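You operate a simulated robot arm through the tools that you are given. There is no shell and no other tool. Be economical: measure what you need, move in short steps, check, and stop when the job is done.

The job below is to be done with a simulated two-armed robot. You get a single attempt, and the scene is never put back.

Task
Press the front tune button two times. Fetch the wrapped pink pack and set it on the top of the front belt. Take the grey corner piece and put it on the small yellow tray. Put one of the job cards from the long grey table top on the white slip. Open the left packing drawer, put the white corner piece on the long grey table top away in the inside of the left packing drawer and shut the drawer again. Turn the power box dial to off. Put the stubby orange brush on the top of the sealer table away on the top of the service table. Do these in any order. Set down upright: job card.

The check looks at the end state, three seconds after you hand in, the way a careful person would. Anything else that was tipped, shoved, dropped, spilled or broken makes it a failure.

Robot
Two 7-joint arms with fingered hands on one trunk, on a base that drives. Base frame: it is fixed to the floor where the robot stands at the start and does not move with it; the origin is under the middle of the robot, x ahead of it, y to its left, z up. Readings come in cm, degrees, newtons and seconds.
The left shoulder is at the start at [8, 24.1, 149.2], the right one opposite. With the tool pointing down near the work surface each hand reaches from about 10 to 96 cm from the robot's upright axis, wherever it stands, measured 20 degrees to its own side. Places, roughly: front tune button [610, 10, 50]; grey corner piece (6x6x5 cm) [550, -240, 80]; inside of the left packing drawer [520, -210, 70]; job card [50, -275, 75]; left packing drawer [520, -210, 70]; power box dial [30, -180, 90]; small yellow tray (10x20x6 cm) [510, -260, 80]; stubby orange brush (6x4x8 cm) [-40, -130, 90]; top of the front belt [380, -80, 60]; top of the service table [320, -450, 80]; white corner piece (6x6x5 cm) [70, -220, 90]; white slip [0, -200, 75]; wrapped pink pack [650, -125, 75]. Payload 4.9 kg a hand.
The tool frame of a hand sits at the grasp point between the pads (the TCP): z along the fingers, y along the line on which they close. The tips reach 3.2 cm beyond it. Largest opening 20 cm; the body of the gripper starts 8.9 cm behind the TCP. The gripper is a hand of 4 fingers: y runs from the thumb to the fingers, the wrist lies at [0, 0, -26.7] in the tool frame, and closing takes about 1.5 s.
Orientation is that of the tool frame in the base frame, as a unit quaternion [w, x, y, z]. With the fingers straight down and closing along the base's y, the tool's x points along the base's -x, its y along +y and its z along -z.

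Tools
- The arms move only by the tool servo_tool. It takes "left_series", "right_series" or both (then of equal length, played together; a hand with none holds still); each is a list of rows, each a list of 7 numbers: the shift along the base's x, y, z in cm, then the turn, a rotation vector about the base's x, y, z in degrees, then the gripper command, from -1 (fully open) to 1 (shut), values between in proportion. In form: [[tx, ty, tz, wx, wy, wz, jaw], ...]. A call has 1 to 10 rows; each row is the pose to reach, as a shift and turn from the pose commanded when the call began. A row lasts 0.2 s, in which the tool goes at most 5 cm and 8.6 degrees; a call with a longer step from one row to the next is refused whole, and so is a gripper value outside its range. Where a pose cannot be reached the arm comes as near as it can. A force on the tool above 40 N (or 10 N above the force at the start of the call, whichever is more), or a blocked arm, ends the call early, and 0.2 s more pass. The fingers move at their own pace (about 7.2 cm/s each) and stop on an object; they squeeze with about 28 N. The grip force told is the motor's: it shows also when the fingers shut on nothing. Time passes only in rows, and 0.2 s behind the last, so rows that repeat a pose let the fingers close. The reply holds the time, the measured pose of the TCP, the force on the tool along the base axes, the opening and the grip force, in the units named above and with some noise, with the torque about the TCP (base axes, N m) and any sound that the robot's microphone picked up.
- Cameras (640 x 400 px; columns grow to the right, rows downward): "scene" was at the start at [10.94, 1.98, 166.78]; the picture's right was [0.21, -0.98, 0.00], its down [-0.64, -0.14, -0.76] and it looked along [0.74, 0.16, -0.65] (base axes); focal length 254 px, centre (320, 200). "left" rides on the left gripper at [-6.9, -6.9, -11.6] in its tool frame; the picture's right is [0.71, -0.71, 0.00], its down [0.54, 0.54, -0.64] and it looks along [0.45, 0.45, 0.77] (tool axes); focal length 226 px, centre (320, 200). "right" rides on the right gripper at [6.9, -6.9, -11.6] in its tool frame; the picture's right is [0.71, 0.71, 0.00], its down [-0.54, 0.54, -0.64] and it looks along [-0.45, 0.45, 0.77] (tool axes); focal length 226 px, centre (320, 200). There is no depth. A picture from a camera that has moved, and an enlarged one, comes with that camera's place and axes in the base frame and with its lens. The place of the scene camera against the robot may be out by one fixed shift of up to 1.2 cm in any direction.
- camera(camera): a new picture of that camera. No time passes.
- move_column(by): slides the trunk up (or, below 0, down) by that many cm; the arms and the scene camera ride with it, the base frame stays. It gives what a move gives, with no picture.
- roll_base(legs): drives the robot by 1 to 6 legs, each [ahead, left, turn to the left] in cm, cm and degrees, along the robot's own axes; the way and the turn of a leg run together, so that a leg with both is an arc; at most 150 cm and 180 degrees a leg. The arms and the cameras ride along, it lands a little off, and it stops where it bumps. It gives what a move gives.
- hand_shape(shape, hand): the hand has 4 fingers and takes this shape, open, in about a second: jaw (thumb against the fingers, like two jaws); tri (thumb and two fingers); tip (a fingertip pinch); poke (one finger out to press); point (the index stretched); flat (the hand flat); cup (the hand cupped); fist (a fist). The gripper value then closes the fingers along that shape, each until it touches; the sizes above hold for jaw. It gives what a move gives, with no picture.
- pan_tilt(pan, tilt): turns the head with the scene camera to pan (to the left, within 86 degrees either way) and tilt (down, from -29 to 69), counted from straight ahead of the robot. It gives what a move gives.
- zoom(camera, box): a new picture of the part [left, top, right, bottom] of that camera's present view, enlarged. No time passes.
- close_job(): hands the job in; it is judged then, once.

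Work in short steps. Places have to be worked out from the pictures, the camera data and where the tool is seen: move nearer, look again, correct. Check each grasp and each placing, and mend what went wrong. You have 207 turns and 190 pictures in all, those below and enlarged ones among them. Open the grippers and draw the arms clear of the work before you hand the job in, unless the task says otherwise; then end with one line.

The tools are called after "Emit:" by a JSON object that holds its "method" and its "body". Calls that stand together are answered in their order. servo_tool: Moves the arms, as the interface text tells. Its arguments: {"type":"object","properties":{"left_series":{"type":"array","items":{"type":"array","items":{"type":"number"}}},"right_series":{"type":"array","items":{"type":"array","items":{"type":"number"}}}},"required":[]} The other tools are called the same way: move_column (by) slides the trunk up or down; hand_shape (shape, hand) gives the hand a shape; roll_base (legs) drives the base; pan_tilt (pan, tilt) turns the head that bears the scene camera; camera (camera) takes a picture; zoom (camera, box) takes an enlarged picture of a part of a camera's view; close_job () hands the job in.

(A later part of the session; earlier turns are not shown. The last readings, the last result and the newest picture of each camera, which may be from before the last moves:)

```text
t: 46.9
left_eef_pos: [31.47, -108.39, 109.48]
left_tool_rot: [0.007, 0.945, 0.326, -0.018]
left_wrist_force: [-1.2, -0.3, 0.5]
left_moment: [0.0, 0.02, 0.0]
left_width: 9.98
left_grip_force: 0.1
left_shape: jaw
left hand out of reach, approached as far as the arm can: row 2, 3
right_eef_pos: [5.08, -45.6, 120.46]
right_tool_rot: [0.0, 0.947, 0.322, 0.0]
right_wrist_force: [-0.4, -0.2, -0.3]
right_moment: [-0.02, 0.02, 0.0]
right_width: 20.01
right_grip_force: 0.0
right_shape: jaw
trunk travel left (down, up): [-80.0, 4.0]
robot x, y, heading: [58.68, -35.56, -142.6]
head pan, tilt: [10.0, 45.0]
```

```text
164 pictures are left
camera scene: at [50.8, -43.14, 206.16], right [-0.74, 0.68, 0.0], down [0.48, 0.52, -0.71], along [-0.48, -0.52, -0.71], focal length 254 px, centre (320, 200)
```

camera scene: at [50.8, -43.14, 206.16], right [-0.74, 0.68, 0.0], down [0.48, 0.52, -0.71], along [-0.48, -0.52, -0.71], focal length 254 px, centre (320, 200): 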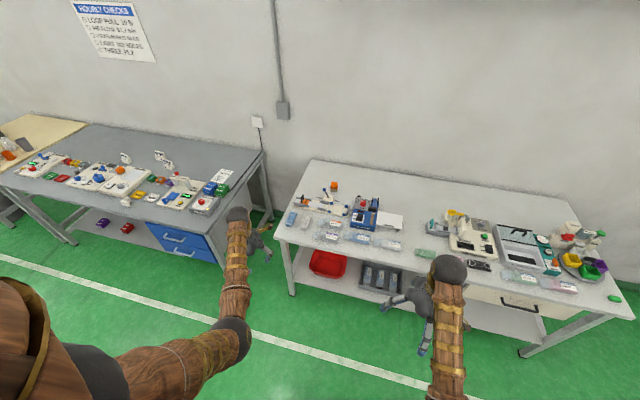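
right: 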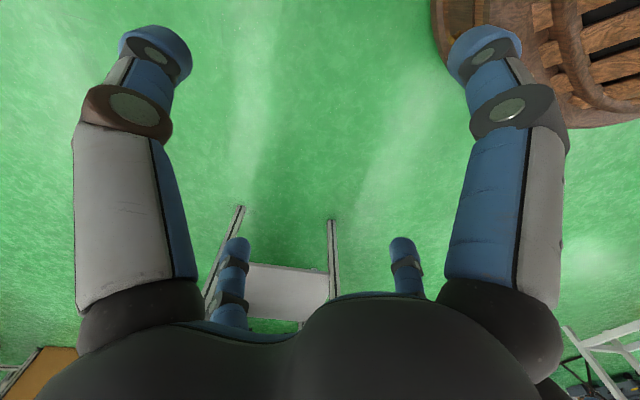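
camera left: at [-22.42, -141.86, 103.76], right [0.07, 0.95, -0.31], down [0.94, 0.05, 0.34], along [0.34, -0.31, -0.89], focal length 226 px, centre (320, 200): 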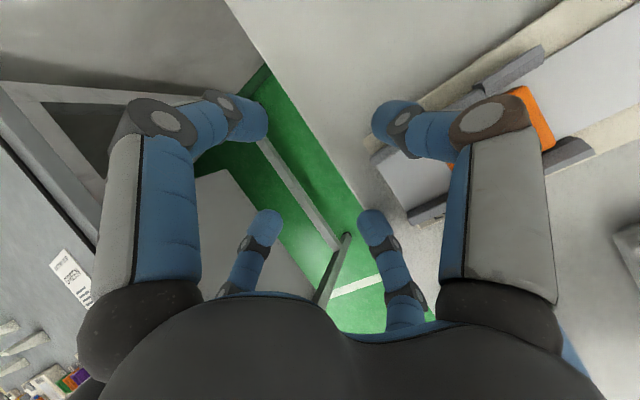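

Freed. Now I'll use a lower trunk with hands raised relative to it: raise both hands, lower the trunk 30, keeping both well inside reach.

Emit:
{"method": "servo_tool", "body": {"left_series": [[0, 0, 4.5, 0, 0, 0, 0], [0, 0, 9, 0, 0, 0, 0], [0, 0, 13.5, 0, 0, 0, 0], [0, 0, 18, 0, 0, 0, 0], [0, 0, 20, 0, 0, 0, 0]], "right_series": [[-3, -2, 3, 0, 0, 0, -1], [-6, -4, 6, 0, 0, 0, -1], [-9, -6, 9, 0, 0, 0, -1], [-12, -8, 12, 0, 0, 0, -1], [-15, -10, 14, 0, 0, 0, -1]]}}

Emit:
{"method": "move_column", "body": {"by": -30}}

Emit:
{"method": "roll_base", "body": {"legs": [[55, -10, 0]]}}

Emit:
{"method": "camera", "body": {"camera": "scene"}}

```text
t: 48.3
left_eef_pos: [31.32, -108.78, 129.5]
left_tool_rot: [0.007, 0.945, 0.325, -0.017]
left_wrist_force: [-0.1, -0.8, -0.2]
left_moment: [0.02, -0.02, -0.01]
left_width: 10.0
left_grip_force: 0.1
left_shape: jaw
right_eef_pos: [-8.63, -48.79, 128.62]
right_tool_rot: [-0.068, 0.944, 0.322, 0.037]
right_wrist_force: [0.7, -0.6, 0.9]
right_moment: [0.03, 0.03, 0.03]
right_width: 20.0
right_grip_force: 0.1
right_shape: jaw
right hand out of reach, approached as far as the arm can: row 1, 2, 3
trunk travel left (down, up): [-80.0, 4.0]
robot x, y, heading: [58.98, -35.86, -142.5]
head pan, tilt: [10.0, 45.0]
stopped in row 5 (right hand): the arm was blocked; the commanded pose is now the measured one
```

```text
t: 51.3
left_eef_pos: [31.36, -108.59, 99.74]
left_tool_rot: [0.007, 0.945, 0.326, -0.018]
left_wrist_force: [-0.1, -0.1, -0.2]
left_moment: [0.01, 0.0, 0.0]
left_width: 9.99
left_grip_force: 0.0
left_shape: jaw
right_eef_pos: [-8.68, -48.86, 98.82]
right_tool_rot: [-0.067, 0.944, 0.322, 0.035]
right_wrist_force: [0.3, 0.1, -0.4]
right_moment: [0.02, 0.04, 0.01]
right_width: 19.96
right_grip_force: 0.0
right_shape: jaw
trunk travel left (down, up): [-50.0, 34.0]
robot x, y, heading: [58.94, -35.63, -142.6]
head pan, tilt: [10.0, 45.0]
```

```text
t: 54.5
left_eef_pos: [-19.48, -133.88, 99.67]
left_tool_rot: [0.007, 0.947, 0.32, -0.018]
left_wrist_force: [0.1, -0.7, 0.3]
left_moment: [-0.03, 0.05, 0.0]
left_width: 9.99
left_grip_force: 0.0
left_shape: jaw
right_eef_pos: [-58.78, -73.64, 98.69]
right_tool_rot: [-0.068, 0.945, 0.319, 0.036]
right_wrist_force: [-0.3, -0.4, 0.0]
right_moment: [0.0, 0.0, 0.0]
right_width: 19.98
right_grip_force: 0.1
right_shape: jaw
trunk travel left (down, up): [-50.0, 34.0]
robot x, y, heading: [9.02, -61.39, -143.2]
head pan, tilt: [10.0, 45.0]
```

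```text
163 pictures are left
camera scene: at [0.7, -68.56, 176.16], right [-0.73, 0.68, 0.0], down [0.48, 0.52, -0.71], along [-0.48, -0.52, -0.71], focal length 254 px, centre (320, 200)
```

scene: 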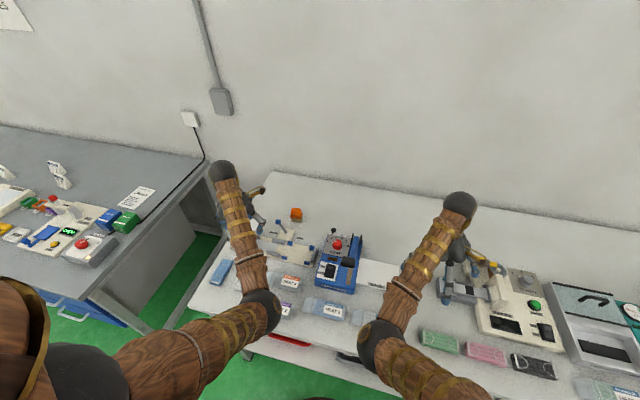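

Posture is good. I'll move the base 7 cm closer, then the left hand above the brush.

Emit:
{"method": "roll_base", "body": {"legs": [[7, 0, 0]]}}

Emit:
{"method": "servo_tool", "body": {"left_series": [[-4, 1, 0, 0, 0, 0, 0], [-8, 2, 0, 0, 0, 0, 0], [-12, 3, 0, 0, 0, 0, 0], [-16, 4, 0, 0, 0, 0, 0], [-19.3, 5.4, 0, 0, 0, 0, 0]]}}

Emit:
{"method": "camera", "body": {"camera": "left"}}

```text
t: 55.5
left_eef_pos: [-24.7, -137.77, 99.91]
left_tool_rot: [0.008, 0.946, 0.322, -0.02]
left_wrist_force: [0.6, 0.3, -0.4]
left_moment: [-0.04, 0.04, 0.02]
left_width: 10.0
left_grip_force: 0.1
left_shape: jaw
right_eef_pos: [-63.97, -77.67, 99.0]
right_tool_rot: [-0.067, 0.945, 0.319, 0.035]
right_wrist_force: [0.6, 1.3, 0.5]
right_moment: [-0.02, 0.05, -0.01]
right_width: 20.02
right_grip_force: 0.1
right_shape: jaw
trunk travel left (down, up): [-50.0, 34.0]
robot x, y, heading: [3.05, -65.02, -142.7]
head pan, tilt: [10.0, 45.0]
```

```text
t: 56.7
left_eef_pos: [-44.31, -132.47, 99.72]
left_tool_rot: [0.008, 0.947, 0.322, -0.017]
left_wrist_force: [-0.2, -0.4, 1.1]
left_moment: [-0.01, -0.02, 0.02]
left_width: 10.03
left_grip_force: 0.0
left_shape: jaw
right_eef_pos: [-64.33, -77.79, 98.64]
right_tool_rot: [-0.066, 0.945, 0.318, 0.036]
right_wrist_force: [0.8, -0.7, -0.1]
right_moment: [-0.01, 0.01, 0.02]
right_width: 19.98
right_grip_force: 0.0
right_shape: jaw
trunk travel left (down, up): [-50.0, 34.0]
robot x, y, heading: [3.6, -65.36, -142.8]
head pan, tilt: [10.0, 45.0]
```

```text
162 pictures are left
camera left: at [-53.7, -130.9, 111.68], right [0.13, 0.99, -0.03], down [0.78, -0.08, 0.62], along [0.62, -0.1, -0.78], focal length 226 px, centre (320, 200)
```

left: 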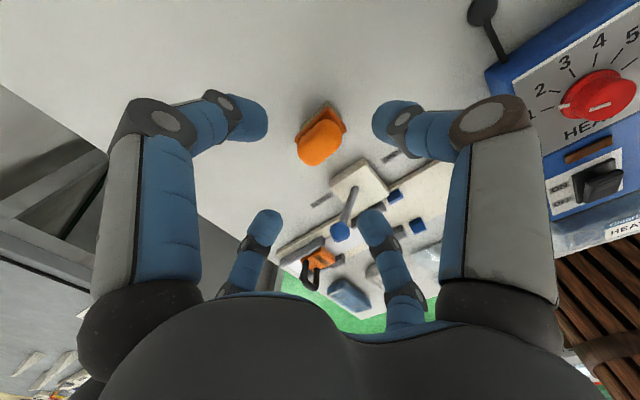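

Aligned. Descending to about z 88.7 and closing.

Emit:
{"method": "servo_tool", "body": {"left_series": [[0.1, -0.2, -4, 0, 0, 0, 0], [0.1, -0.2, -8, 0, 0, 0, 0], [0.1, -0.2, -11, 0, 0, 0, 0], [0.1, -0.2, -11, 0, 0, 0, 0.5], [0.1, -0.2, -11, 0, 0, 0, 1], [0.1, -0.2, -11, 0, 0, 0, 1], [0.1, -0.2, -11, 0, 0, 0, 1], [0.1, -0.2, -11, 0, 0, 0, 1]]}}

Emit:
{"method": "camera", "body": {"camera": "left"}}

```text
t: 58.5
left_eef_pos: [-44.27, -132.87, 88.83]
left_tool_rot: [0.008, 0.947, 0.321, -0.018]
left_wrist_force: [0.0, 0.0, -0.1]
left_moment: [-0.02, -0.01, -0.02]
left_width: 3.79
left_grip_force: 27.6
left_shape: jaw
right_eef_pos: [-64.39, -77.96, 98.72]
right_tool_rot: [-0.068, 0.945, 0.319, 0.036]
right_wrist_force: [0.1, -0.5, 0.0]
right_moment: [0.0, 0.04, 0.0]
right_width: 20.01
right_grip_force: 0.0
right_shape: jaw
trunk travel left (down, up): [-50.0, 34.0]
robot x, y, heading: [3.24, -65.29, -142.8]
head pan, tilt: [10.0, 45.0]
```

```text
161 pictures are left
camera left: at [-53.47, -131.26, 100.76], right [0.13, 0.99, -0.03], down [0.78, -0.08, 0.62], along [0.62, -0.1, -0.78], focal length 226 px, centre (320, 200)
```

left: 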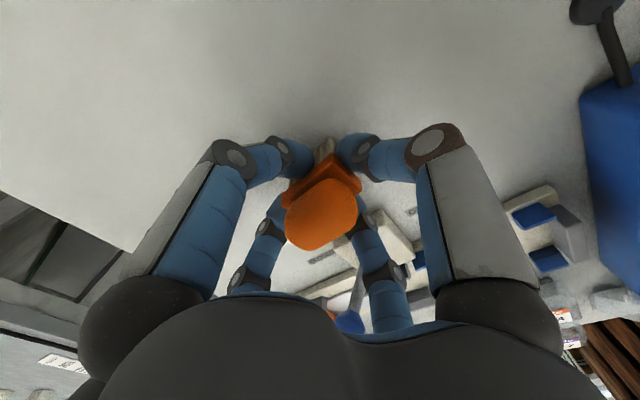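

Brush is held (3.8 cm). Lift it, back away from the sealer table, and shift along to the grey table.

Emit:
{"method": "servo_tool", "body": {"left_series": [[0, 0, 4, 0, 0, 0, 1], [0, 0, 8, 0, 0, 0, 1], [0, 0, 12, 0, 0, 0, 1], [0, 0, 16, 0, 0, 0, 1], [4, 1, 18, 0, 0, 0, 1], [8, 2, 18, 0, 0, 0, 1]]}}

Emit:
{"method": "roll_base", "body": {"legs": [[-45, 0, 0], [0, 135, 0]]}}

Emit:
{"method": "pan_tilt", "body": {"pan": -5, "tilt": 45}}

Emit:
{"method": "camera", "body": {"camera": "scene"}}

```text
t: 59.9
left_eef_pos: [-35.64, -130.7, 106.85]
left_tool_rot: [0.008, 0.947, 0.321, -0.017]
left_wrist_force: [0.5, -0.4, -1.1]
left_moment: [0.0, 0.03, -0.02]
left_width: 3.78
left_grip_force: 28.1
left_shape: jaw
right_eef_pos: [-64.3, -77.77, 98.78]
right_tool_rot: [-0.067, 0.945, 0.318, 0.036]
right_wrist_force: [0.2, 0.6, 0.6]
right_moment: [-0.01, 0.03, -0.01]
right_width: 20.02
right_grip_force: 0.1
right_shape: jaw
trunk travel left (down, up): [-50.0, 34.0]
robot x, y, heading: [3.28, -64.84, -143.2]
head pan, tilt: [10.0, 45.0]
```

```text
t: 69.1
left_eef_pos: [83.15, -212.31, 106.71]
left_tool_rot: [0.008, 0.945, 0.326, -0.018]
left_wrist_force: [-0.3, 0.1, -0.6]
left_moment: [-0.03, 0.0, -0.01]
left_width: 3.8
left_grip_force: 28.2
left_shape: jaw
right_eef_pos: [54.1, -159.73, 98.62]
right_tool_rot: [-0.068, 0.943, 0.323, 0.036]
right_wrist_force: [0.5, -1.1, 0.0]
right_moment: [0.01, 0.01, 0.01]
right_width: 20.01
right_grip_force: 0.0
right_shape: jaw
trunk travel left (down, up): [-50.0, 34.0]
robot x, y, heading: [121.54, -146.45, -142.6]
head pan, tilt: [10.0, 45.0]
```

```text
t: 69.8
left_eef_pos: [83.1, -212.48, 106.74]
left_tool_rot: [0.007, 0.945, 0.325, -0.018]
left_wrist_force: [0.0, 0.4, -0.4]
left_moment: [-0.01, -0.01, -0.02]
left_width: 3.79
left_grip_force: 28.0
left_shape: jaw
right_eef_pos: [54.06, -159.74, 98.67]
right_tool_rot: [-0.068, 0.943, 0.323, 0.036]
right_wrist_force: [0.9, -0.5, -0.8]
right_moment: [-0.02, 0.01, 0.0]
right_width: 20.01
right_grip_force: 0.0
right_shape: jaw
trunk travel left (down, up): [-50.0, 34.0]
robot x, y, heading: [121.91, -146.64, -142.5]
head pan, tilt: [-5.0, 45.0]
```

```text
160 pictures are left
camera scene: at [112.11, -152.47, 176.15], right [-0.54, 0.84, 0.0], down [0.6, 0.38, -0.71], along [-0.6, -0.38, -0.71], focal length 254 px, centre (320, 200)
```

scene: 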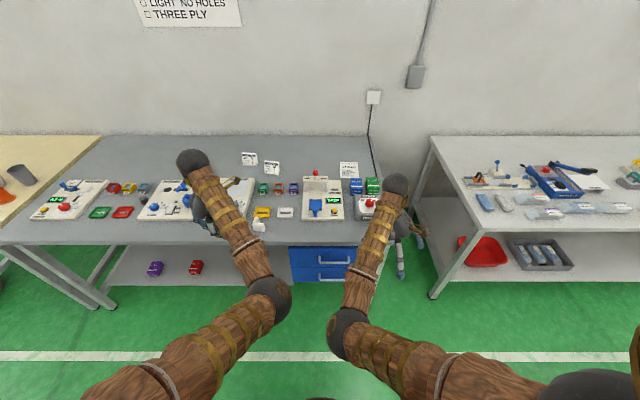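

Good place. Zooming onto the power box, slip, cards and corner piece.

Emit:
{"method": "zoom", "body": {"camera": "scene", "box": [230, 140, 390, 240]}}

```text
4.00 times, centred on (310, 190) of scene
camera zoom: at [112.11, -152.47, 176.15], right [-0.54, 0.84, 0.0], down [0.6, 0.38, -0.71], along [-0.6, -0.38, -0.71], focal length 1015 px, centre (360, 240)
```

zoom: 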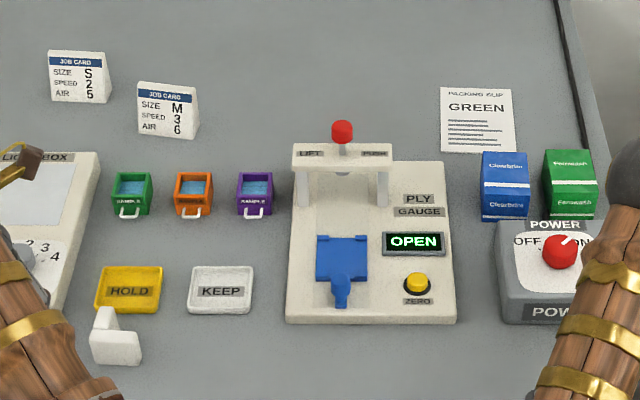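

The dial's mark points to ON (right); OFF is to the left, so turn it counter-clockwise. I'll raise the trunk 8 and drive in to bring the right hand near the power box.

Emit:
{"method": "move_column", "body": {"by": 8}}

Emit:
{"method": "roll_base", "body": {"legs": [[33, 0, 0]]}}

Emit:
{"method": "camera", "body": {"camera": "right"}}

Emit:
{"method": "camera", "body": {"camera": "scene"}}

```text
t: 71.0
left_eef_pos: [83.1, -212.39, 114.68]
left_tool_rot: [0.008, 0.945, 0.326, -0.018]
left_wrist_force: [0.4, -0.4, -1.5]
left_moment: [-0.01, 0.02, -0.02]
left_width: 3.78
left_grip_force: 28.4
left_shape: jaw
right_eef_pos: [54.07, -159.73, 106.66]
right_tool_rot: [-0.066, 0.943, 0.323, 0.036]
right_wrist_force: [-1.0, -0.1, -0.2]
right_moment: [-0.04, 0.0, 0.02]
right_width: 19.99
right_grip_force: 0.0
right_shape: jaw
trunk travel left (down, up): [-58.0, 26.0]
robot x, y, heading: [121.93, -146.07, -142.6]
head pan, tilt: [-5.0, 45.0]
```

```text
t: 73.2
left_eef_pos: [57.22, -232.4, 114.71]
left_tool_rot: [0.008, 0.945, 0.327, -0.019]
left_wrist_force: [0.2, 0.3, -0.2]
left_moment: [-0.06, -0.01, 0.04]
left_width: 3.78
left_grip_force: 28.2
left_shape: jaw
right_eef_pos: [28.02, -179.79, 106.8]
right_tool_rot: [-0.067, 0.943, 0.323, 0.036]
right_wrist_force: [-0.1, -0.5, 0.1]
right_moment: [0.0, 0.03, 0.01]
right_width: 20.01
right_grip_force: 0.0
right_shape: jaw
trunk travel left (down, up): [-58.0, 26.0]
robot x, y, heading: [95.66, -166.55, -142.3]
head pan, tilt: [-5.0, 45.0]
```

```text
158 pictures are left
camera right: at [28.93, -171.79, 119.71], right [0.99, -0.12, 0.0], down [-0.11, -0.85, 0.52], along [-0.06, -0.52, -0.85], focal length 226 px, centre (320, 200)
```

right: 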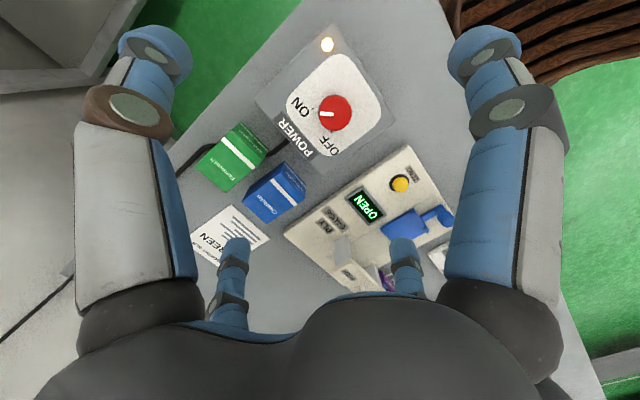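

```text
157 pictures are left
camera scene: at [86.18, -172.37, 184.18], right [-0.54, 0.84, 0.0], down [0.59, 0.38, -0.71], along [-0.6, -0.38, -0.71], focal length 254 px, centre (320, 200)
```

scene: 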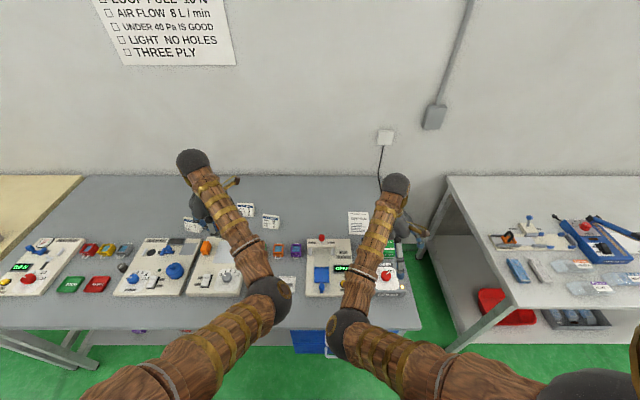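

Zoom in on the dial from the hand camera.

Emit:
{"method": "zoom", "body": {"camera": "right", "box": [240, 20, 400, 170]}}

```text
2.67 times, centred on (320, 95) of right
camera zoom: at [28.93, -171.79, 119.71], right [0.99, -0.12, 0.0], down [-0.11, -0.85, 0.52], along [-0.06, -0.52, -0.85], focal length 603 px, centre (320, 480)
```

zoom: 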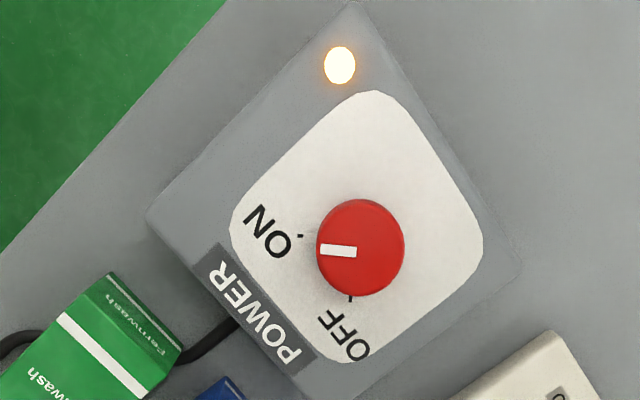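

Pointer is at ON; OFF needs about 75–80° counter-clockwise seen from above. I'll get a scene zoom for triangulation of the knob.

Emit:
{"method": "zoom", "body": {"camera": "scene", "box": [340, 230, 440, 300]}}

```text
5.71 times, centred on (390, 265) of scene
camera zoom: at [86.18, -172.37, 184.18], right [-0.54, 0.84, 0.0], down [0.59, 0.38, -0.71], along [-0.6, -0.38, -0.71], focal length 1450 px, centre (-80, -171)
```

zoom: 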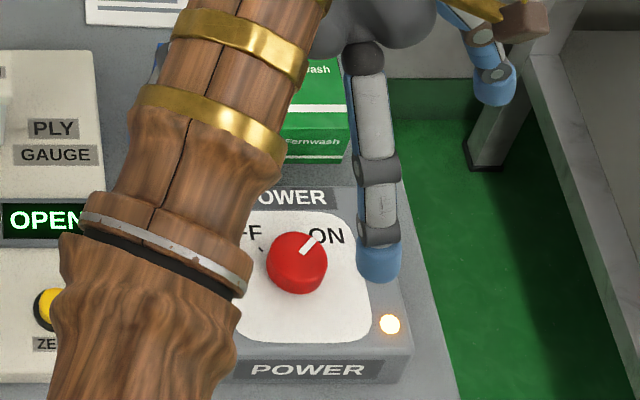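

Knob is near (30.2, −177.0). I'll straighten the right hand, partly close it, and hover above the knob to check.

Emit:
{"method": "servo_tool", "body": {"right_series": [[1, 1.4, 0, -4.2, 0.7, 0, -0.3], [2.2, 2.8, 0, -8.4, 1.4, 0, 0.1], [2.2, 2.8, -3, -8.4, 1.4, 0, 0.25], [2.2, 2.8, -5, -8.4, 1.4, 0, 0.3], [2.2, 2.8, -5, -8.4, 1.4, 0, 0.3]]}}

Emit:
{"method": "camera", "body": {"camera": "right"}}

```text
t: 74.4
left_eef_pos: [57.25, -232.69, 114.77]
left_tool_rot: [0.006, 0.945, 0.326, -0.018]
left_wrist_force: [0.4, -0.1, -0.1]
left_moment: [-0.02, 0.0, 0.0]
left_width: 3.79
left_grip_force: 27.6
left_shape: jaw
right_eef_pos: [30.37, -177.16, 101.67]
right_tool_rot: [-0.002, 0.946, 0.325, 0.0]
right_wrist_force: [0.7, 0.7, -0.6]
right_moment: [0.01, 0.06, -0.02]
right_width: 7.03
right_grip_force: 0.1
right_shape: jaw
trunk travel left (down, up): [-58.0, 26.0]
robot x, y, heading: [95.52, -166.65, -142.5]
head pan, tilt: [-5.0, 45.0]
```

```text
154 pictures are left
camera right: at [31.49, -167.31, 113.31], right [0.99, -0.12, 0.0], down [-0.09, -0.76, 0.64], along [-0.08, -0.63, -0.77], focal length 226 px, centre (320, 200)
```

right: 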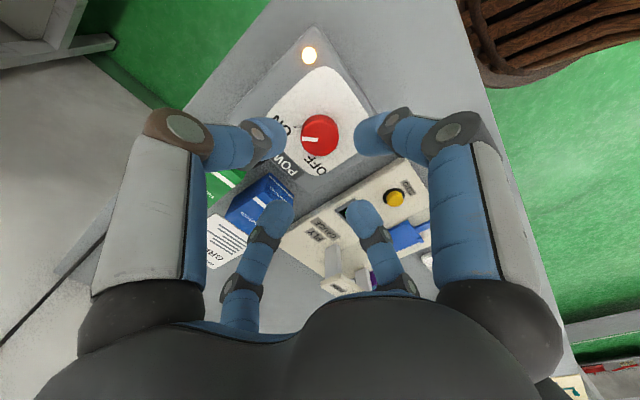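

Triangulated knob top z ≈ 91, well aligned. Descend so the tips reach just below knob top, and close.

Emit:
{"method": "servo_tool", "body": {"right_series": [[-0.1, 0.2, -4, 0, 0, 0, 0.3], [-0.1, 0.2, -8.6, 0, 0, 0, 0.3], [-0.1, 0.2, -8.6, 0, 0, 0, 1], [-0.1, 0.2, -8.6, 0, 0, 0, 1], [-0.1, 0.2, -8.6, 0, 0, 0, 1], [-0.1, 0.2, -8.6, 0, 0, 0, 1]]}}

Emit:
{"method": "camera", "body": {"camera": "right"}}

```text
t: 75.8
left_eef_pos: [57.12, -232.61, 114.5]
left_tool_rot: [0.008, 0.945, 0.327, -0.017]
left_wrist_force: [0.3, -0.1, 0.4]
left_moment: [0.04, 0.01, 0.01]
left_width: 3.79
left_grip_force: 27.7
left_shape: jaw
right_eef_pos: [29.87, -176.97, 93.12]
right_tool_rot: [-0.003, 0.946, 0.325, 0.0]
right_wrist_force: [0.4, 0.1, -6.2]
right_moment: [0.01, -0.03, -0.03]
right_width: 2.85
right_grip_force: 28.0
right_shape: jaw
trunk travel left (down, up): [-58.0, 26.0]
robot x, y, heading: [95.58, -166.56, -142.1]
head pan, tilt: [-5.0, 45.0]
```

```text
153 pictures are left
camera right: at [31.0, -167.05, 104.72], right [0.99, -0.12, 0.0], down [-0.1, -0.76, 0.64], along [-0.08, -0.63, -0.77], focal length 226 px, centre (320, 200)
```

right: 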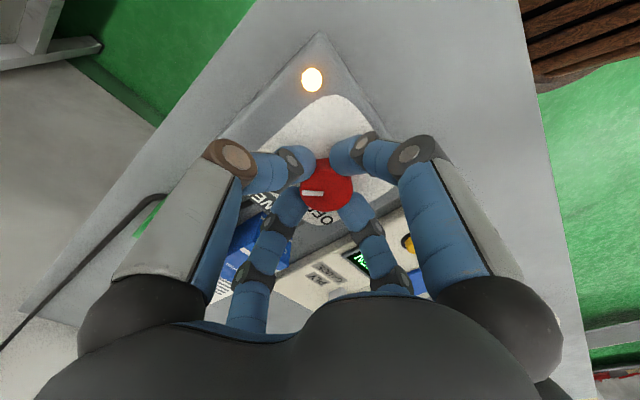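

Knob is gripped. Turning it counter-clockwise (+z) by about 77°.

Emit:
{"method": "servo_tool", "body": {"right_series": [[0, 0, 0, 0, 0, 8.5, 1], [0, 0, 0, 0, 0, 17, 1], [0, 0, 0, 0, 0, 25.5, 1], [0, 0, 0, 0, 0, 34, 1], [0, 0, 0, 0, 0, 42.5, 1], [0, 0, 0, 0, 0, 51, 1], [0, 0, 0, 0, 0, 59.5, 1], [0, 0, 0, 0, 0, 68, 1], [0, 0, 0, 0, 0, 76.5, 1], [0, 0, 0, 0, 0, 76.5, 1]]}}

Emit:
{"method": "camera", "body": {"camera": "right"}}

Emit:
{"method": "zoom", "body": {"camera": "scene", "box": [340, 230, 440, 300]}}

```text
t: 77.8
left_eef_pos: [56.73, -232.26, 114.76]
left_tool_rot: [0.009, 0.945, 0.325, -0.016]
left_wrist_force: [0.1, -0.1, -0.7]
left_moment: [-0.03, -0.05, -0.01]
left_width: 3.77
left_grip_force: 28.1
left_shape: jaw
right_eef_pos: [30.04, -177.91, 93.11]
right_tool_rot: [0.0, 0.556, 0.831, -0.006]
right_wrist_force: [-13.4, -2.9, -6.7]
right_moment: [-0.04, 0.54, 0.06]
right_width: 2.8
right_grip_force: 28.5
right_shape: jaw
trunk travel left (down, up): [-58.0, 26.0]
robot x, y, heading: [95.5, -166.52, -142.4]
head pan, tilt: [-5.0, 45.0]
stopped in row 9 (right hand): the force on the tool passed its limit at 58 N (the readings are from after the stop); the commanded pose is now the measured one
```

```text
152 pictures are left
camera right: at [21.06, -173.88, 104.75], right [0.38, 0.92, -0.01], down [0.71, -0.29, 0.64], along [0.59, -0.25, -0.77], focal length 226 px, centre (320, 200)
```

right: 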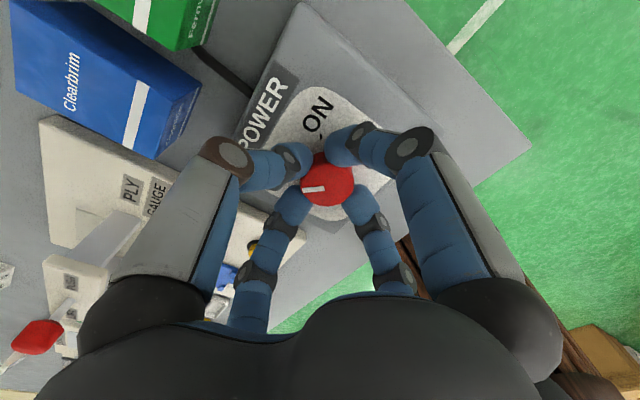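

```text
5.71 times, centred on (390, 265) of scene
camera zoom: at [85.51, -172.23, 184.12], right [-0.54, 0.84, 0.0], down [0.6, 0.38, -0.71], along [-0.59, -0.38, -0.71], focal length 1450 px, centre (-80, -171)
```

zoom: 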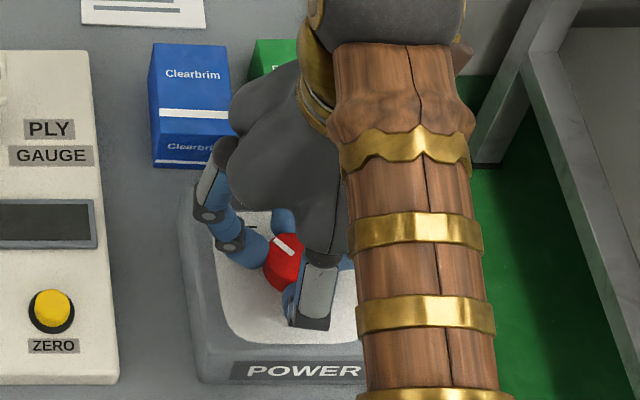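

The ply gauge display went dark, so power is off. Release gently and lift straight up.

Emit:
{"method": "servo_tool", "body": {"right_series": [[0, 0, 0, 0, 0, 0, 0.4], [0, 0, 0, 0, 0, 0, 0.4], [0, 0, 0, 0, 0, 0, 0.4], [0, 0, 4, 0, 0, 0, 0.4], [0, 0, 8, 0, 0, 0, 0.4], [0, 0, 12, 0, 0, 0, 0.4]]}}

Emit:
{"method": "servo_tool", "body": {"right_series": [[2, 2, 0, 0, 0, -8.5, 0], [4, 4, 0, 0, 0, -17, 0], [6, 6, 0, 0, 0, -25.5, 0], [8, 8, 0, 0, 0, -34, 0], [10, 8, 0, 0, 0, -42.5, 0], [10, 8, 0, 0, 0, -51, 0], [10, 8, 0, 0, 0, -59.5, 0], [10, 8, 0, 0, 0, -68, 0]]}}

Emit:
{"method": "camera", "body": {"camera": "scene"}}

Emit:
{"method": "zoom", "body": {"camera": "scene", "box": [340, 220, 440, 290]}}

```text
t: 79.2
left_eef_pos: [57.04, -232.57, 114.61]
left_tool_rot: [0.007, 0.945, 0.327, -0.017]
left_wrist_force: [-0.6, 0.5, -0.7]
left_moment: [-0.03, -0.04, 0.0]
left_width: 3.76
left_grip_force: 28.5
left_shape: jaw
right_eef_pos: [29.94, -178.99, 101.12]
right_tool_rot: [-0.001, 0.554, 0.832, -0.014]
right_wrist_force: [0.2, -0.4, -0.2]
right_moment: [0.03, -0.03, -0.05]
right_width: 6.0
right_grip_force: 0.0
right_shape: jaw
right hand out of reach, approached as far as the arm can: row 5, 6
trunk travel left (down, up): [-58.0, 26.0]
robot x, y, heading: [95.85, -166.69, -142.5]
head pan, tilt: [-5.0, 45.0]
```

```text
t: 81.0
left_eef_pos: [57.19, -232.68, 114.61]
left_tool_rot: [0.008, 0.945, 0.326, -0.016]
left_wrist_force: [0.6, 0.4, -0.8]
left_moment: [0.01, 0.04, -0.01]
left_width: 3.77
left_grip_force: 28.5
left_shape: jaw
right_eef_pos: [39.9, -170.98, 101.21]
right_tool_rot: [-0.004, 0.926, 0.378, -0.003]
right_wrist_force: [0.3, 0.0, -0.3]
right_moment: [-0.03, 0.04, 0.04]
right_width: 10.03
right_grip_force: 0.1
right_shape: jaw
trunk travel left (down, up): [-58.0, 26.0]
robot x, y, heading: [95.39, -166.54, -142.5]
head pan, tilt: [-5.0, 45.0]
```

```text
150 pictures are left
camera scene: at [85.96, -172.71, 184.15], right [-0.54, 0.84, 0.0], down [0.6, 0.38, -0.71], along [-0.6, -0.38, -0.71], focal length 254 px, centre (320, 200)
```

scene: 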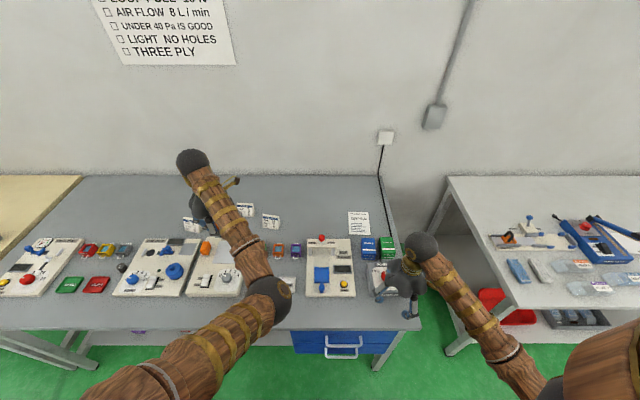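

```text
5.71 times, centred on (390, 255) of scene
camera zoom: at [85.96, -172.71, 184.15], right [-0.54, 0.84, 0.0], down [0.6, 0.38, -0.71], along [-0.6, -0.38, -0.71], focal length 1450 px, centre (-80, -114)
```

zoom: 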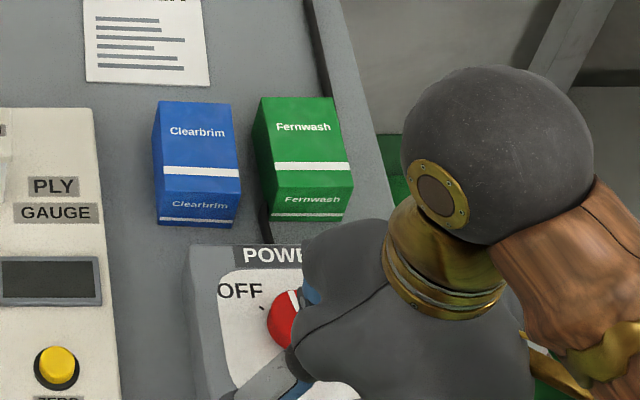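

Emit:
{"method": "camera", "body": {"camera": "right"}}

```text
148 pictures are left
camera right: at [40.02, -161.19, 112.71], right [1.0, -0.01, -0.01], down [0.0, -0.77, 0.64], along [-0.01, -0.64, -0.77], focal length 226 px, centre (320, 200)
```

right: 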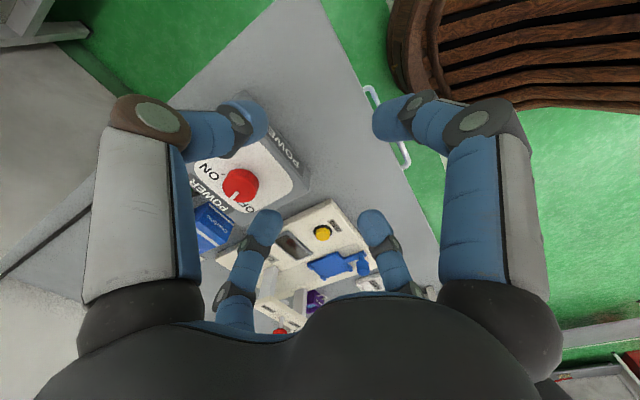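

Emit:
{"method": "zoom", "body": {"camera": "right", "box": [180, 120, 320, 220]}}

```text
4.00 times, centred on (250, 170) of right
camera zoom: at [40.02, -161.19, 112.71], right [1.0, -0.01, -0.01], down [0.0, -0.77, 0.64], along [-0.01, -0.64, -0.77], focal length 904 px, centre (600, 320)
```

zoom: 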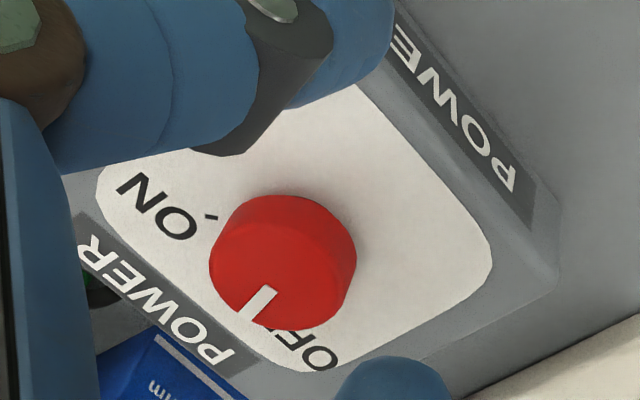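

The display is dark, but I want to verify the pointer sits fully on OFF. I'll hover back above the dial and look.

Emit:
{"method": "servo_tool", "body": {"right_series": [[-4, -2.5, 0, 0, 0, 0, -0.4], [-7, -5, 0, 0, 0, 0, -0.6], [-9.6, -6, 0, 0, 0, 0, -0.6]]}}

Emit:
{"method": "zoom", "body": {"camera": "right", "box": [240, 40, 400, 190]}}

```text
t: 81.8
left_eef_pos: [57.02, -232.48, 114.7]
left_tool_rot: [0.008, 0.945, 0.326, -0.018]
left_wrist_force: [0.3, 0.1, -0.7]
left_moment: [-0.02, -0.03, 0.01]
left_width: 3.78
left_grip_force: 28.0
left_shape: jaw
right_eef_pos: [30.24, -177.03, 101.38]
right_tool_rot: [-0.003, 0.925, 0.38, -0.003]
right_wrist_force: [0.0, 0.3, -0.7]
right_moment: [-0.02, -0.01, -0.01]
right_width: 15.94
right_grip_force: 0.1
right_shape: jaw
trunk travel left (down, up): [-58.0, 26.0]
robot x, y, heading: [95.32, -166.54, -142.6]
head pan, tilt: [-5.0, 45.0]
```

```text
2.67 times, centred on (320, 115) of right
camera zoom: at [30.33, -167.12, 112.88], right [1.0, -0.01, -0.01], down [0.0, -0.77, 0.64], along [-0.01, -0.64, -0.77], focal length 603 px, centre (320, 427)
```

zoom: 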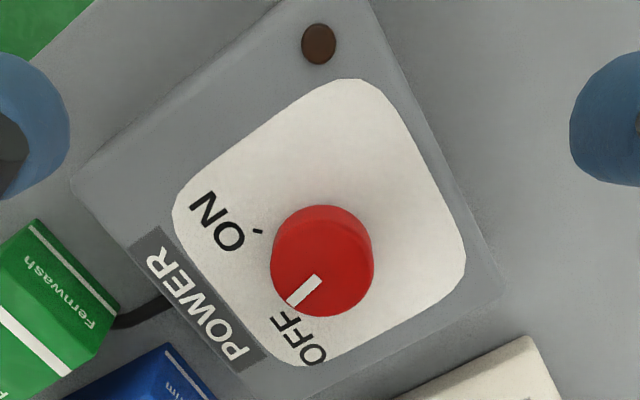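

Lamp is off, but the pointer looks about 20–30° short of the OFF tick. I'll regrip and turn a further 30°.

Emit:
{"method": "servo_tool", "body": {"right_series": [[-0.1, -0.1, -3, 0, 0, -4, 0.3], [-0.1, -0.1, -6, 0, 0, -6, 0.3], [-0.1, -0.1, -8.4, 0, 0, -6, 0.3], [-0.1, -0.1, -8.4, 0, 0, -6, 0.3], [-0.1, -0.1, -8.4, 0, 0, -6, 1], [-0.1, -0.1, -8.4, 0, 0, -6, 1], [-0.1, -0.1, -8.4, 0, 0, -6, 1], [-0.1, -0.1, -8.4, 0, 0, -6, 1]]}}

Emit:
{"method": "servo_tool", "body": {"right_series": [[0, 0, 0, 0, 0, 6, 1], [0, 0, 0, 0, 0, 12, 1], [0, 0, 0, 0, 0, 18, 1], [0, 0, 0, 0, 0, 24, 1], [0, 0, 0, 0, 0, 30, 1], [0, 0, 0, 0, 0, 30, 1]]}}

Emit:
{"method": "servo_tool", "body": {"right_series": [[0, 0, 0, 0, 0, 0, 0.4], [0, 0, 0, 0, 0, 0, 0.2], [0, 0, 0, 0, 0, 0, 0.2], [0, 0, 4, 0, 0, 0, 0], [0, 0, 8, 0, 0, -8, -0.5], [0, 0, 8, 0, 0, -16, -0.6], [0, 0, 8, 0, 0, -24, -0.6], [0, 0, 8, 0, 0, -30, -0.6]]}}

Emit:
{"method": "zoom", "body": {"camera": "right", "box": [240, 40, 400, 190]}}

```text
t: 83.6
left_eef_pos: [56.99, -232.5, 114.81]
left_tool_rot: [0.007, 0.945, 0.326, -0.017]
left_wrist_force: [0.8, -0.8, -0.6]
left_moment: [-0.02, 0.01, -0.06]
left_width: 3.8
left_grip_force: 27.7
left_shape: jaw
right_eef_pos: [30.27, -177.34, 92.8]
right_tool_rot: [-0.003, 0.944, 0.331, -0.002]
right_wrist_force: [-0.4, 0.2, -5.2]
right_moment: [-0.01, 0.0, 0.04]
right_width: 3.24
right_grip_force: 28.2
right_shape: jaw
trunk travel left (down, up): [-58.0, 26.0]
robot x, y, heading: [95.83, -166.29, -142.3]
head pan, tilt: [-5.0, 45.0]
```

```text
t: 85.0
left_eef_pos: [57.16, -232.61, 114.58]
left_tool_rot: [0.007, 0.945, 0.327, -0.017]
left_wrist_force: [0.3, 0.3, -0.1]
left_moment: [-0.03, -0.03, 0.06]
left_width: 3.78
left_grip_force: 27.9
left_shape: jaw
right_eef_pos: [30.12, -177.35, 92.69]
right_tool_rot: [-0.002, 0.825, 0.565, -0.004]
right_wrist_force: [-4.5, -10.4, 10.8]
right_moment: [-0.35, 0.13, -0.02]
right_width: 3.25
right_grip_force: 28.0
right_shape: jaw
trunk travel left (down, up): [-58.0, 26.0]
robot x, y, heading: [95.39, -166.35, -142.5]
head pan, tilt: [-5.0, 45.0]
```

```text
t: 86.8
left_eef_pos: [57.08, -232.65, 114.64]
left_tool_rot: [0.007, 0.945, 0.327, -0.017]
left_wrist_force: [-0.3, -0.2, -2.0]
left_moment: [0.0, 0.0, -0.06]
left_width: 3.77
left_grip_force: 28.5
left_shape: jaw
right_eef_pos: [30.18, -177.1, 100.8]
right_tool_rot: [-0.004, 0.944, 0.33, -0.003]
right_wrist_force: [-0.2, -0.2, 0.2]
right_moment: [0.01, -0.02, 0.01]
right_width: 15.97
right_grip_force: 0.1
right_shape: jaw
trunk travel left (down, up): [-58.0, 26.0]
robot x, y, heading: [95.05, -166.78, -142.8]
head pan, tilt: [-5.0, 45.0]
```

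```text
2.67 times, centred on (320, 115) of right
camera zoom: at [31.35, -167.29, 112.36], right [0.99, -0.11, -0.01], down [-0.08, -0.76, 0.64], along [-0.08, -0.64, -0.77], focal length 603 px, centre (320, 427)
```

zoom: 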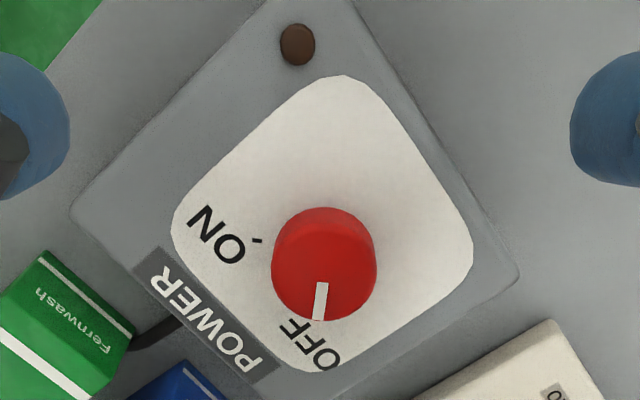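

Pointer now sits on OFF. Next the job card "M": back off, shift left 42 cm, and move in.

Emit:
{"method": "roll_base", "body": {"legs": [[-22, 0, 0], [0, 42, 0]]}}

Emit:
{"method": "pan_tilt", "body": {"pan": -20, "tilt": 40}}

Emit:
{"method": "camera", "body": {"camera": "scene"}}

```text
t: 90.6
left_eef_pos: [99.37, -252.79, 114.67]
left_tool_rot: [0.008, 0.945, 0.326, -0.018]
left_wrist_force: [-0.3, 0.9, -0.4]
left_moment: [-0.01, -0.04, -0.01]
left_width: 3.8
left_grip_force: 28.1
left_shape: jaw
right_eef_pos: [72.59, -197.45, 100.75]
right_tool_rot: [-0.003, 0.944, 0.331, -0.002]
right_wrist_force: [-0.1, -0.2, 0.2]
right_moment: [-0.03, 0.02, 0.0]
right_width: 15.97
right_grip_force: 0.0
right_shape: jaw
trunk travel left (down, up): [-58.0, 26.0]
robot x, y, heading: [138.11, -186.83, -142.3]
head pan, tilt: [-5.0, 45.0]
```

```text
t: 91.4
left_eef_pos: [99.48, -253.01, 114.7]
left_tool_rot: [0.007, 0.945, 0.326, -0.019]
left_wrist_force: [0.5, 0.5, -1.5]
left_moment: [0.01, 0.03, 0.01]
left_width: 3.78
left_grip_force: 28.5
left_shape: jaw
right_eef_pos: [72.68, -197.56, 100.8]
right_tool_rot: [-0.004, 0.944, 0.331, -0.002]
right_wrist_force: [-0.6, -0.7, -0.4]
right_moment: [0.01, -0.02, -0.02]
right_width: 15.97
right_grip_force: 0.1
right_shape: jaw
trunk travel left (down, up): [-58.0, 26.0]
robot x, y, heading: [138.3, -187.05, -142.4]
head pan, tilt: [-20.0, 40.0]
```

```text
144 pictures are left
camera scene: at [127.1, -191.16, 184.88], right [-0.3, 0.95, 0.0], down [0.61, 0.19, -0.77], along [-0.73, -0.23, -0.64], focal length 254 px, centre (320, 200)
```

scene: 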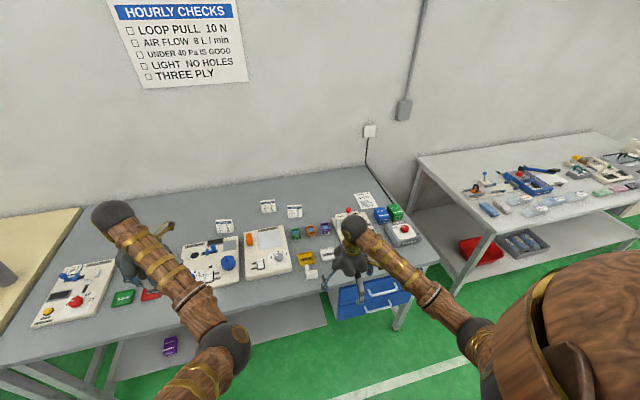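

Card M is near (27, −238). Extend/raise the right hand, lower the trunk 10, then drive in.

Emit:
{"method": "servo_tool", "body": {"left_series": [[0, 0, 3, 0, 0, 0, 1], [0, 0, 6, 0, 0, 0, 1], [0, 0, 6, 0, 0, 0, 1], [0, 0, 6, 0, 0, 0, 1]], "right_series": [[-2.5, -1.9, 3, 0, 0, 0, 0], [-5, -3.8, 6, 0, 0, 0, 0], [-7.5, -5.7, 9, 0, 0, 0, 0], [-9.5, -7.3, 12, 0, 0, 0, 0]]}}

Emit:
{"method": "move_column", "body": {"by": -10}}

Emit:
{"method": "roll_base", "body": {"legs": [[36, 0, 0]]}}

Emit:
{"method": "camera", "body": {"camera": "scene"}}

Emit:
{"method": "camera", "body": {"camera": "right"}}

```text
t: 92.4
left_eef_pos: [99.48, -253.15, 120.57]
left_tool_rot: [0.007, 0.945, 0.326, -0.017]
left_wrist_force: [-0.1, 0.2, 0.3]
left_moment: [0.01, 0.01, -0.02]
left_width: 3.77
left_grip_force: 28.4
left_shape: jaw
right_eef_pos: [63.12, -204.78, 112.87]
right_tool_rot: [-0.004, 0.944, 0.331, -0.001]
right_wrist_force: [-0.4, 0.7, -0.1]
right_moment: [-0.04, -0.04, 0.0]
right_width: 10.04
right_grip_force: 0.1
right_shape: jaw
trunk travel left (down, up): [-58.0, 26.0]
robot x, y, heading: [137.94, -186.88, -142.5]
head pan, tilt: [-20.0, 40.0]
```

```text
t: 93.7
left_eef_pos: [99.48, -253.0, 110.72]
left_tool_rot: [0.008, 0.945, 0.327, -0.017]
left_wrist_force: [0.5, -0.4, -0.2]
left_moment: [-0.03, -0.02, -0.01]
left_width: 3.79
left_grip_force: 27.4
left_shape: jaw
right_eef_pos: [63.06, -204.66, 102.84]
right_tool_rot: [-0.003, 0.944, 0.331, -0.002]
right_wrist_force: [0.4, 0.4, 0.2]
right_moment: [-0.01, 0.0, 0.0]
right_width: 10.03
right_grip_force: 0.2
right_shape: jaw
trunk travel left (down, up): [-48.0, 36.0]
robot x, y, heading: [137.82, -186.75, -142.5]
head pan, tilt: [-20.0, 40.0]
```

```text
t: 96.0
left_eef_pos: [71.12, -274.77, 110.66]
left_tool_rot: [0.008, 0.945, 0.325, -0.017]
left_wrist_force: [0.1, 0.6, -1.0]
left_moment: [0.05, 0.01, 0.02]
left_width: 3.76
left_grip_force: 27.9
left_shape: jaw
right_eef_pos: [34.75, -226.4, 102.97]
right_tool_rot: [-0.003, 0.944, 0.33, -0.004]
right_wrist_force: [-0.3, 0.5, 0.9]
right_moment: [0.0, -0.02, 0.06]
right_width: 10.05
right_grip_force: 0.0
right_shape: jaw
trunk travel left (down, up): [-48.0, 36.0]
robot x, y, heading: [109.75, -208.61, -142.1]
head pan, tilt: [-20.0, 40.0]
```

```text
143 pictures are left
camera scene: at [98.75, -212.81, 174.9], right [-0.3, 0.95, 0.0], down [0.61, 0.19, -0.77], along [-0.73, -0.23, -0.64], focal length 254 px, centre (320, 200)
```

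scene: 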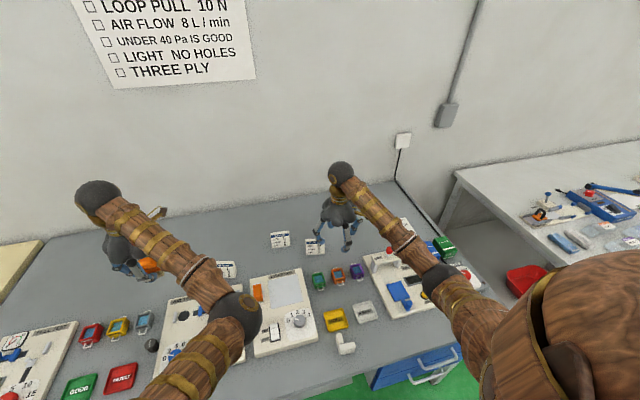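

```text
142 pictures are left
camera right: at [35.83, -216.55, 114.54], right [0.99, -0.11, -0.01], down [-0.08, -0.76, 0.64], along [-0.08, -0.64, -0.77], focal length 226 px, centre (320, 200)
```

right: 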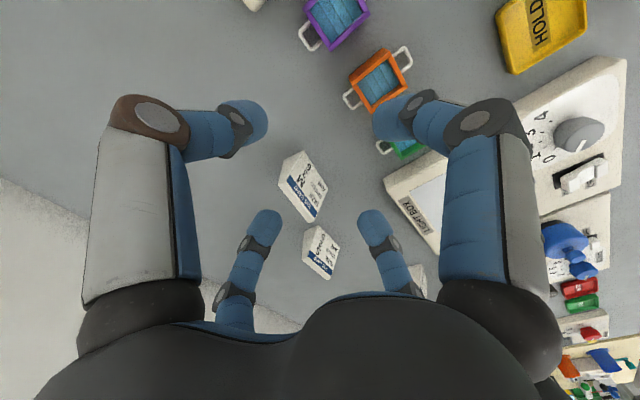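

Emit:
{"method": "zoom", "body": {"camera": "right", "box": [250, 130, 370, 290]}}

Emit:
{"method": "zoom", "body": {"camera": "scene", "box": [250, 210, 350, 270]}}

```text
2.50 times, centred on (310, 210) of right
camera zoom: at [35.83, -216.55, 114.54], right [0.99, -0.11, -0.01], down [-0.08, -0.76, 0.64], along [-0.08, -0.64, -0.77], focal length 565 px, centre (345, 175)
```

zoom: 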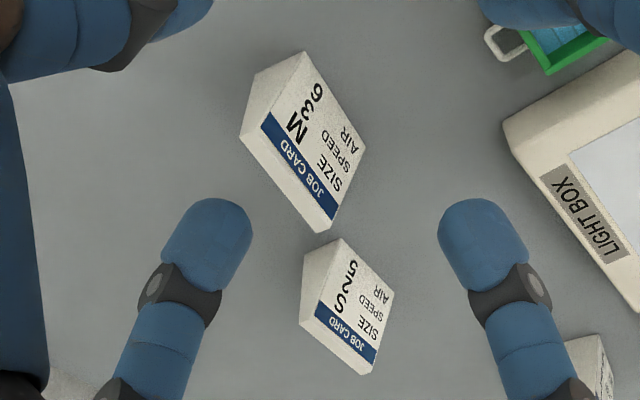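

```text
6.40 times, centred on (300, 240) of scene
camera zoom: at [98.75, -212.81, 174.9], right [-0.3, 0.95, 0.0], down [0.61, 0.19, -0.77], along [-0.73, -0.23, -0.64], focal length 1624 px, centre (448, -56)
```

zoom: 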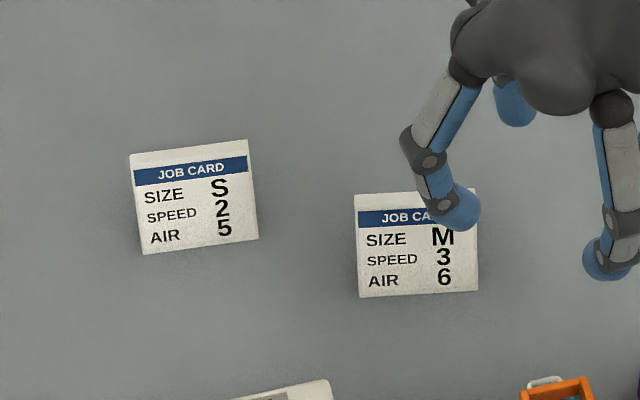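

Card M: centre (31.2, −236.6), top z≈90.5, table z≈84, width 8 cm along −69°. Move above with a −17.5° yaw and check.

Emit:
{"method": "servo_tool", "body": {"right_series": [[-1, -3, 0, 0, 0, -6, 0], [-2, -6, 0, 0, 0, -12, -0.1], [-3, -9, -1, 0, 0, -17.5, -0.1], [-3.55, -10.2, -4, 0, 0, -17.5, -0.1], [-3.55, -10.2, -5, 0, 0, -17.5, -0.1]]}}

Emit:
{"method": "camera", "body": {"camera": "right"}}

```text
t: 97.2
left_eef_pos: [70.99, -274.66, 110.64]
left_tool_rot: [0.008, 0.946, 0.325, -0.018]
left_wrist_force: [0.5, 0.5, -0.4]
left_moment: [-0.01, 0.04, 0.0]
left_width: 3.78
left_grip_force: 28.1
left_shape: jaw
right_eef_pos: [31.16, -236.58, 97.79]
right_tool_rot: [-0.003, 0.983, 0.183, -0.002]
right_wrist_force: [-0.2, 0.7, -0.2]
right_moment: [0.0, -0.01, -0.01]
right_width: 10.96
right_grip_force: 0.1
right_shape: jaw
trunk travel left (down, up): [-48.0, 36.0]
robot x, y, heading: [109.6, -208.77, -142.1]
head pan, tilt: [-20.0, 40.0]
```

```text
139 pictures are left
camera right: at [35.14, -227.55, 109.49], right [0.91, -0.41, -0.01], down [-0.31, -0.7, 0.64], along [-0.27, -0.58, -0.77], focal length 226 px, centre (320, 200)
```

right: 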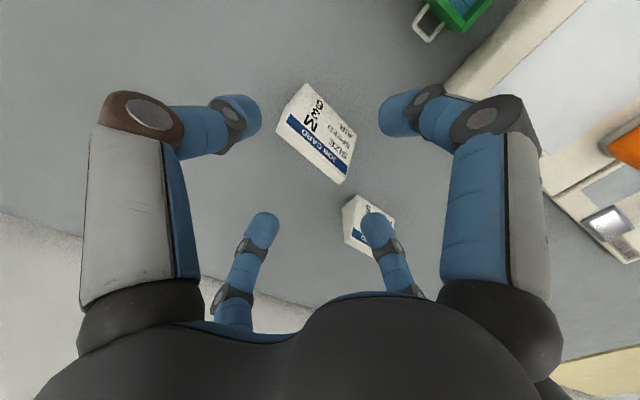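

Emit:
{"method": "zoom", "body": {"camera": "right", "box": [240, 60, 400, 260]}}

```text
2.00 times, centred on (320, 160) of right
camera zoom: at [35.14, -227.55, 109.49], right [0.91, -0.41, -0.01], down [-0.31, -0.7, 0.64], along [-0.27, -0.58, -0.77], focal length 452 px, centre (320, 280)
```

zoom: 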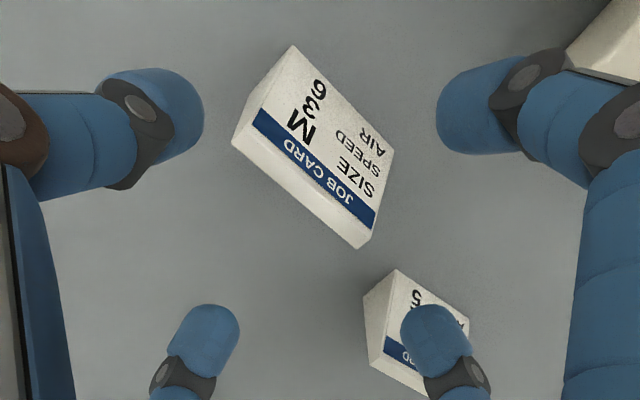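

Aligned. Descend and grasp across the card's width.

Emit:
{"method": "servo_tool", "body": {"right_series": [[0, 0.1, -4.3, 0, 0, 0, -0.1], [0, 0.1, -8.5, 0, 0, 0, -0.1], [0, 0.1, -8.5, 0, 0, 0, 0.3], [0, 0.1, -8.5, 0, 0, 0, 1], [0, 0.1, -8.5, 0, 0, 0, 1], [0, 0.1, -8.5, 0, 0, 0, 1], [0, 0.1, -8.5, 0, 0, 0, 1], [0, 0.1, -8.5, 0, 0, 0, 1]]}}

Emit:
{"method": "camera", "body": {"camera": "right"}}

```text
t: 99.0
left_eef_pos: [70.99, -274.69, 110.67]
left_tool_rot: [0.007, 0.945, 0.325, -0.017]
left_wrist_force: [-0.7, 0.7, -0.7]
left_moment: [-0.02, 0.02, 0.01]
left_width: 3.77
left_grip_force: 27.8
left_shape: jaw
right_eef_pos: [31.11, -236.4, 89.38]
right_tool_rot: [-0.003, 0.983, 0.183, -0.002]
right_wrist_force: [0.6, -0.1, 0.4]
right_moment: [0.0, -0.03, 0.01]
right_width: 5.64
right_grip_force: 28.1
right_shape: jaw
trunk travel left (down, up): [-48.0, 36.0]
robot x, y, heading: [109.33, -208.7, -142.3]
head pan, tilt: [-20.0, 40.0]
```

```text
137 pictures are left
camera right: at [35.14, -227.41, 101.02], right [0.91, -0.4, -0.01], down [-0.31, -0.7, 0.64], along [-0.26, -0.58, -0.77], focal length 226 px, centre (320, 200)
```

right: 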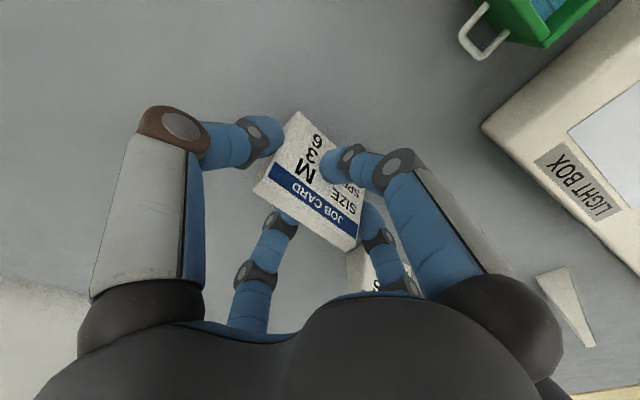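

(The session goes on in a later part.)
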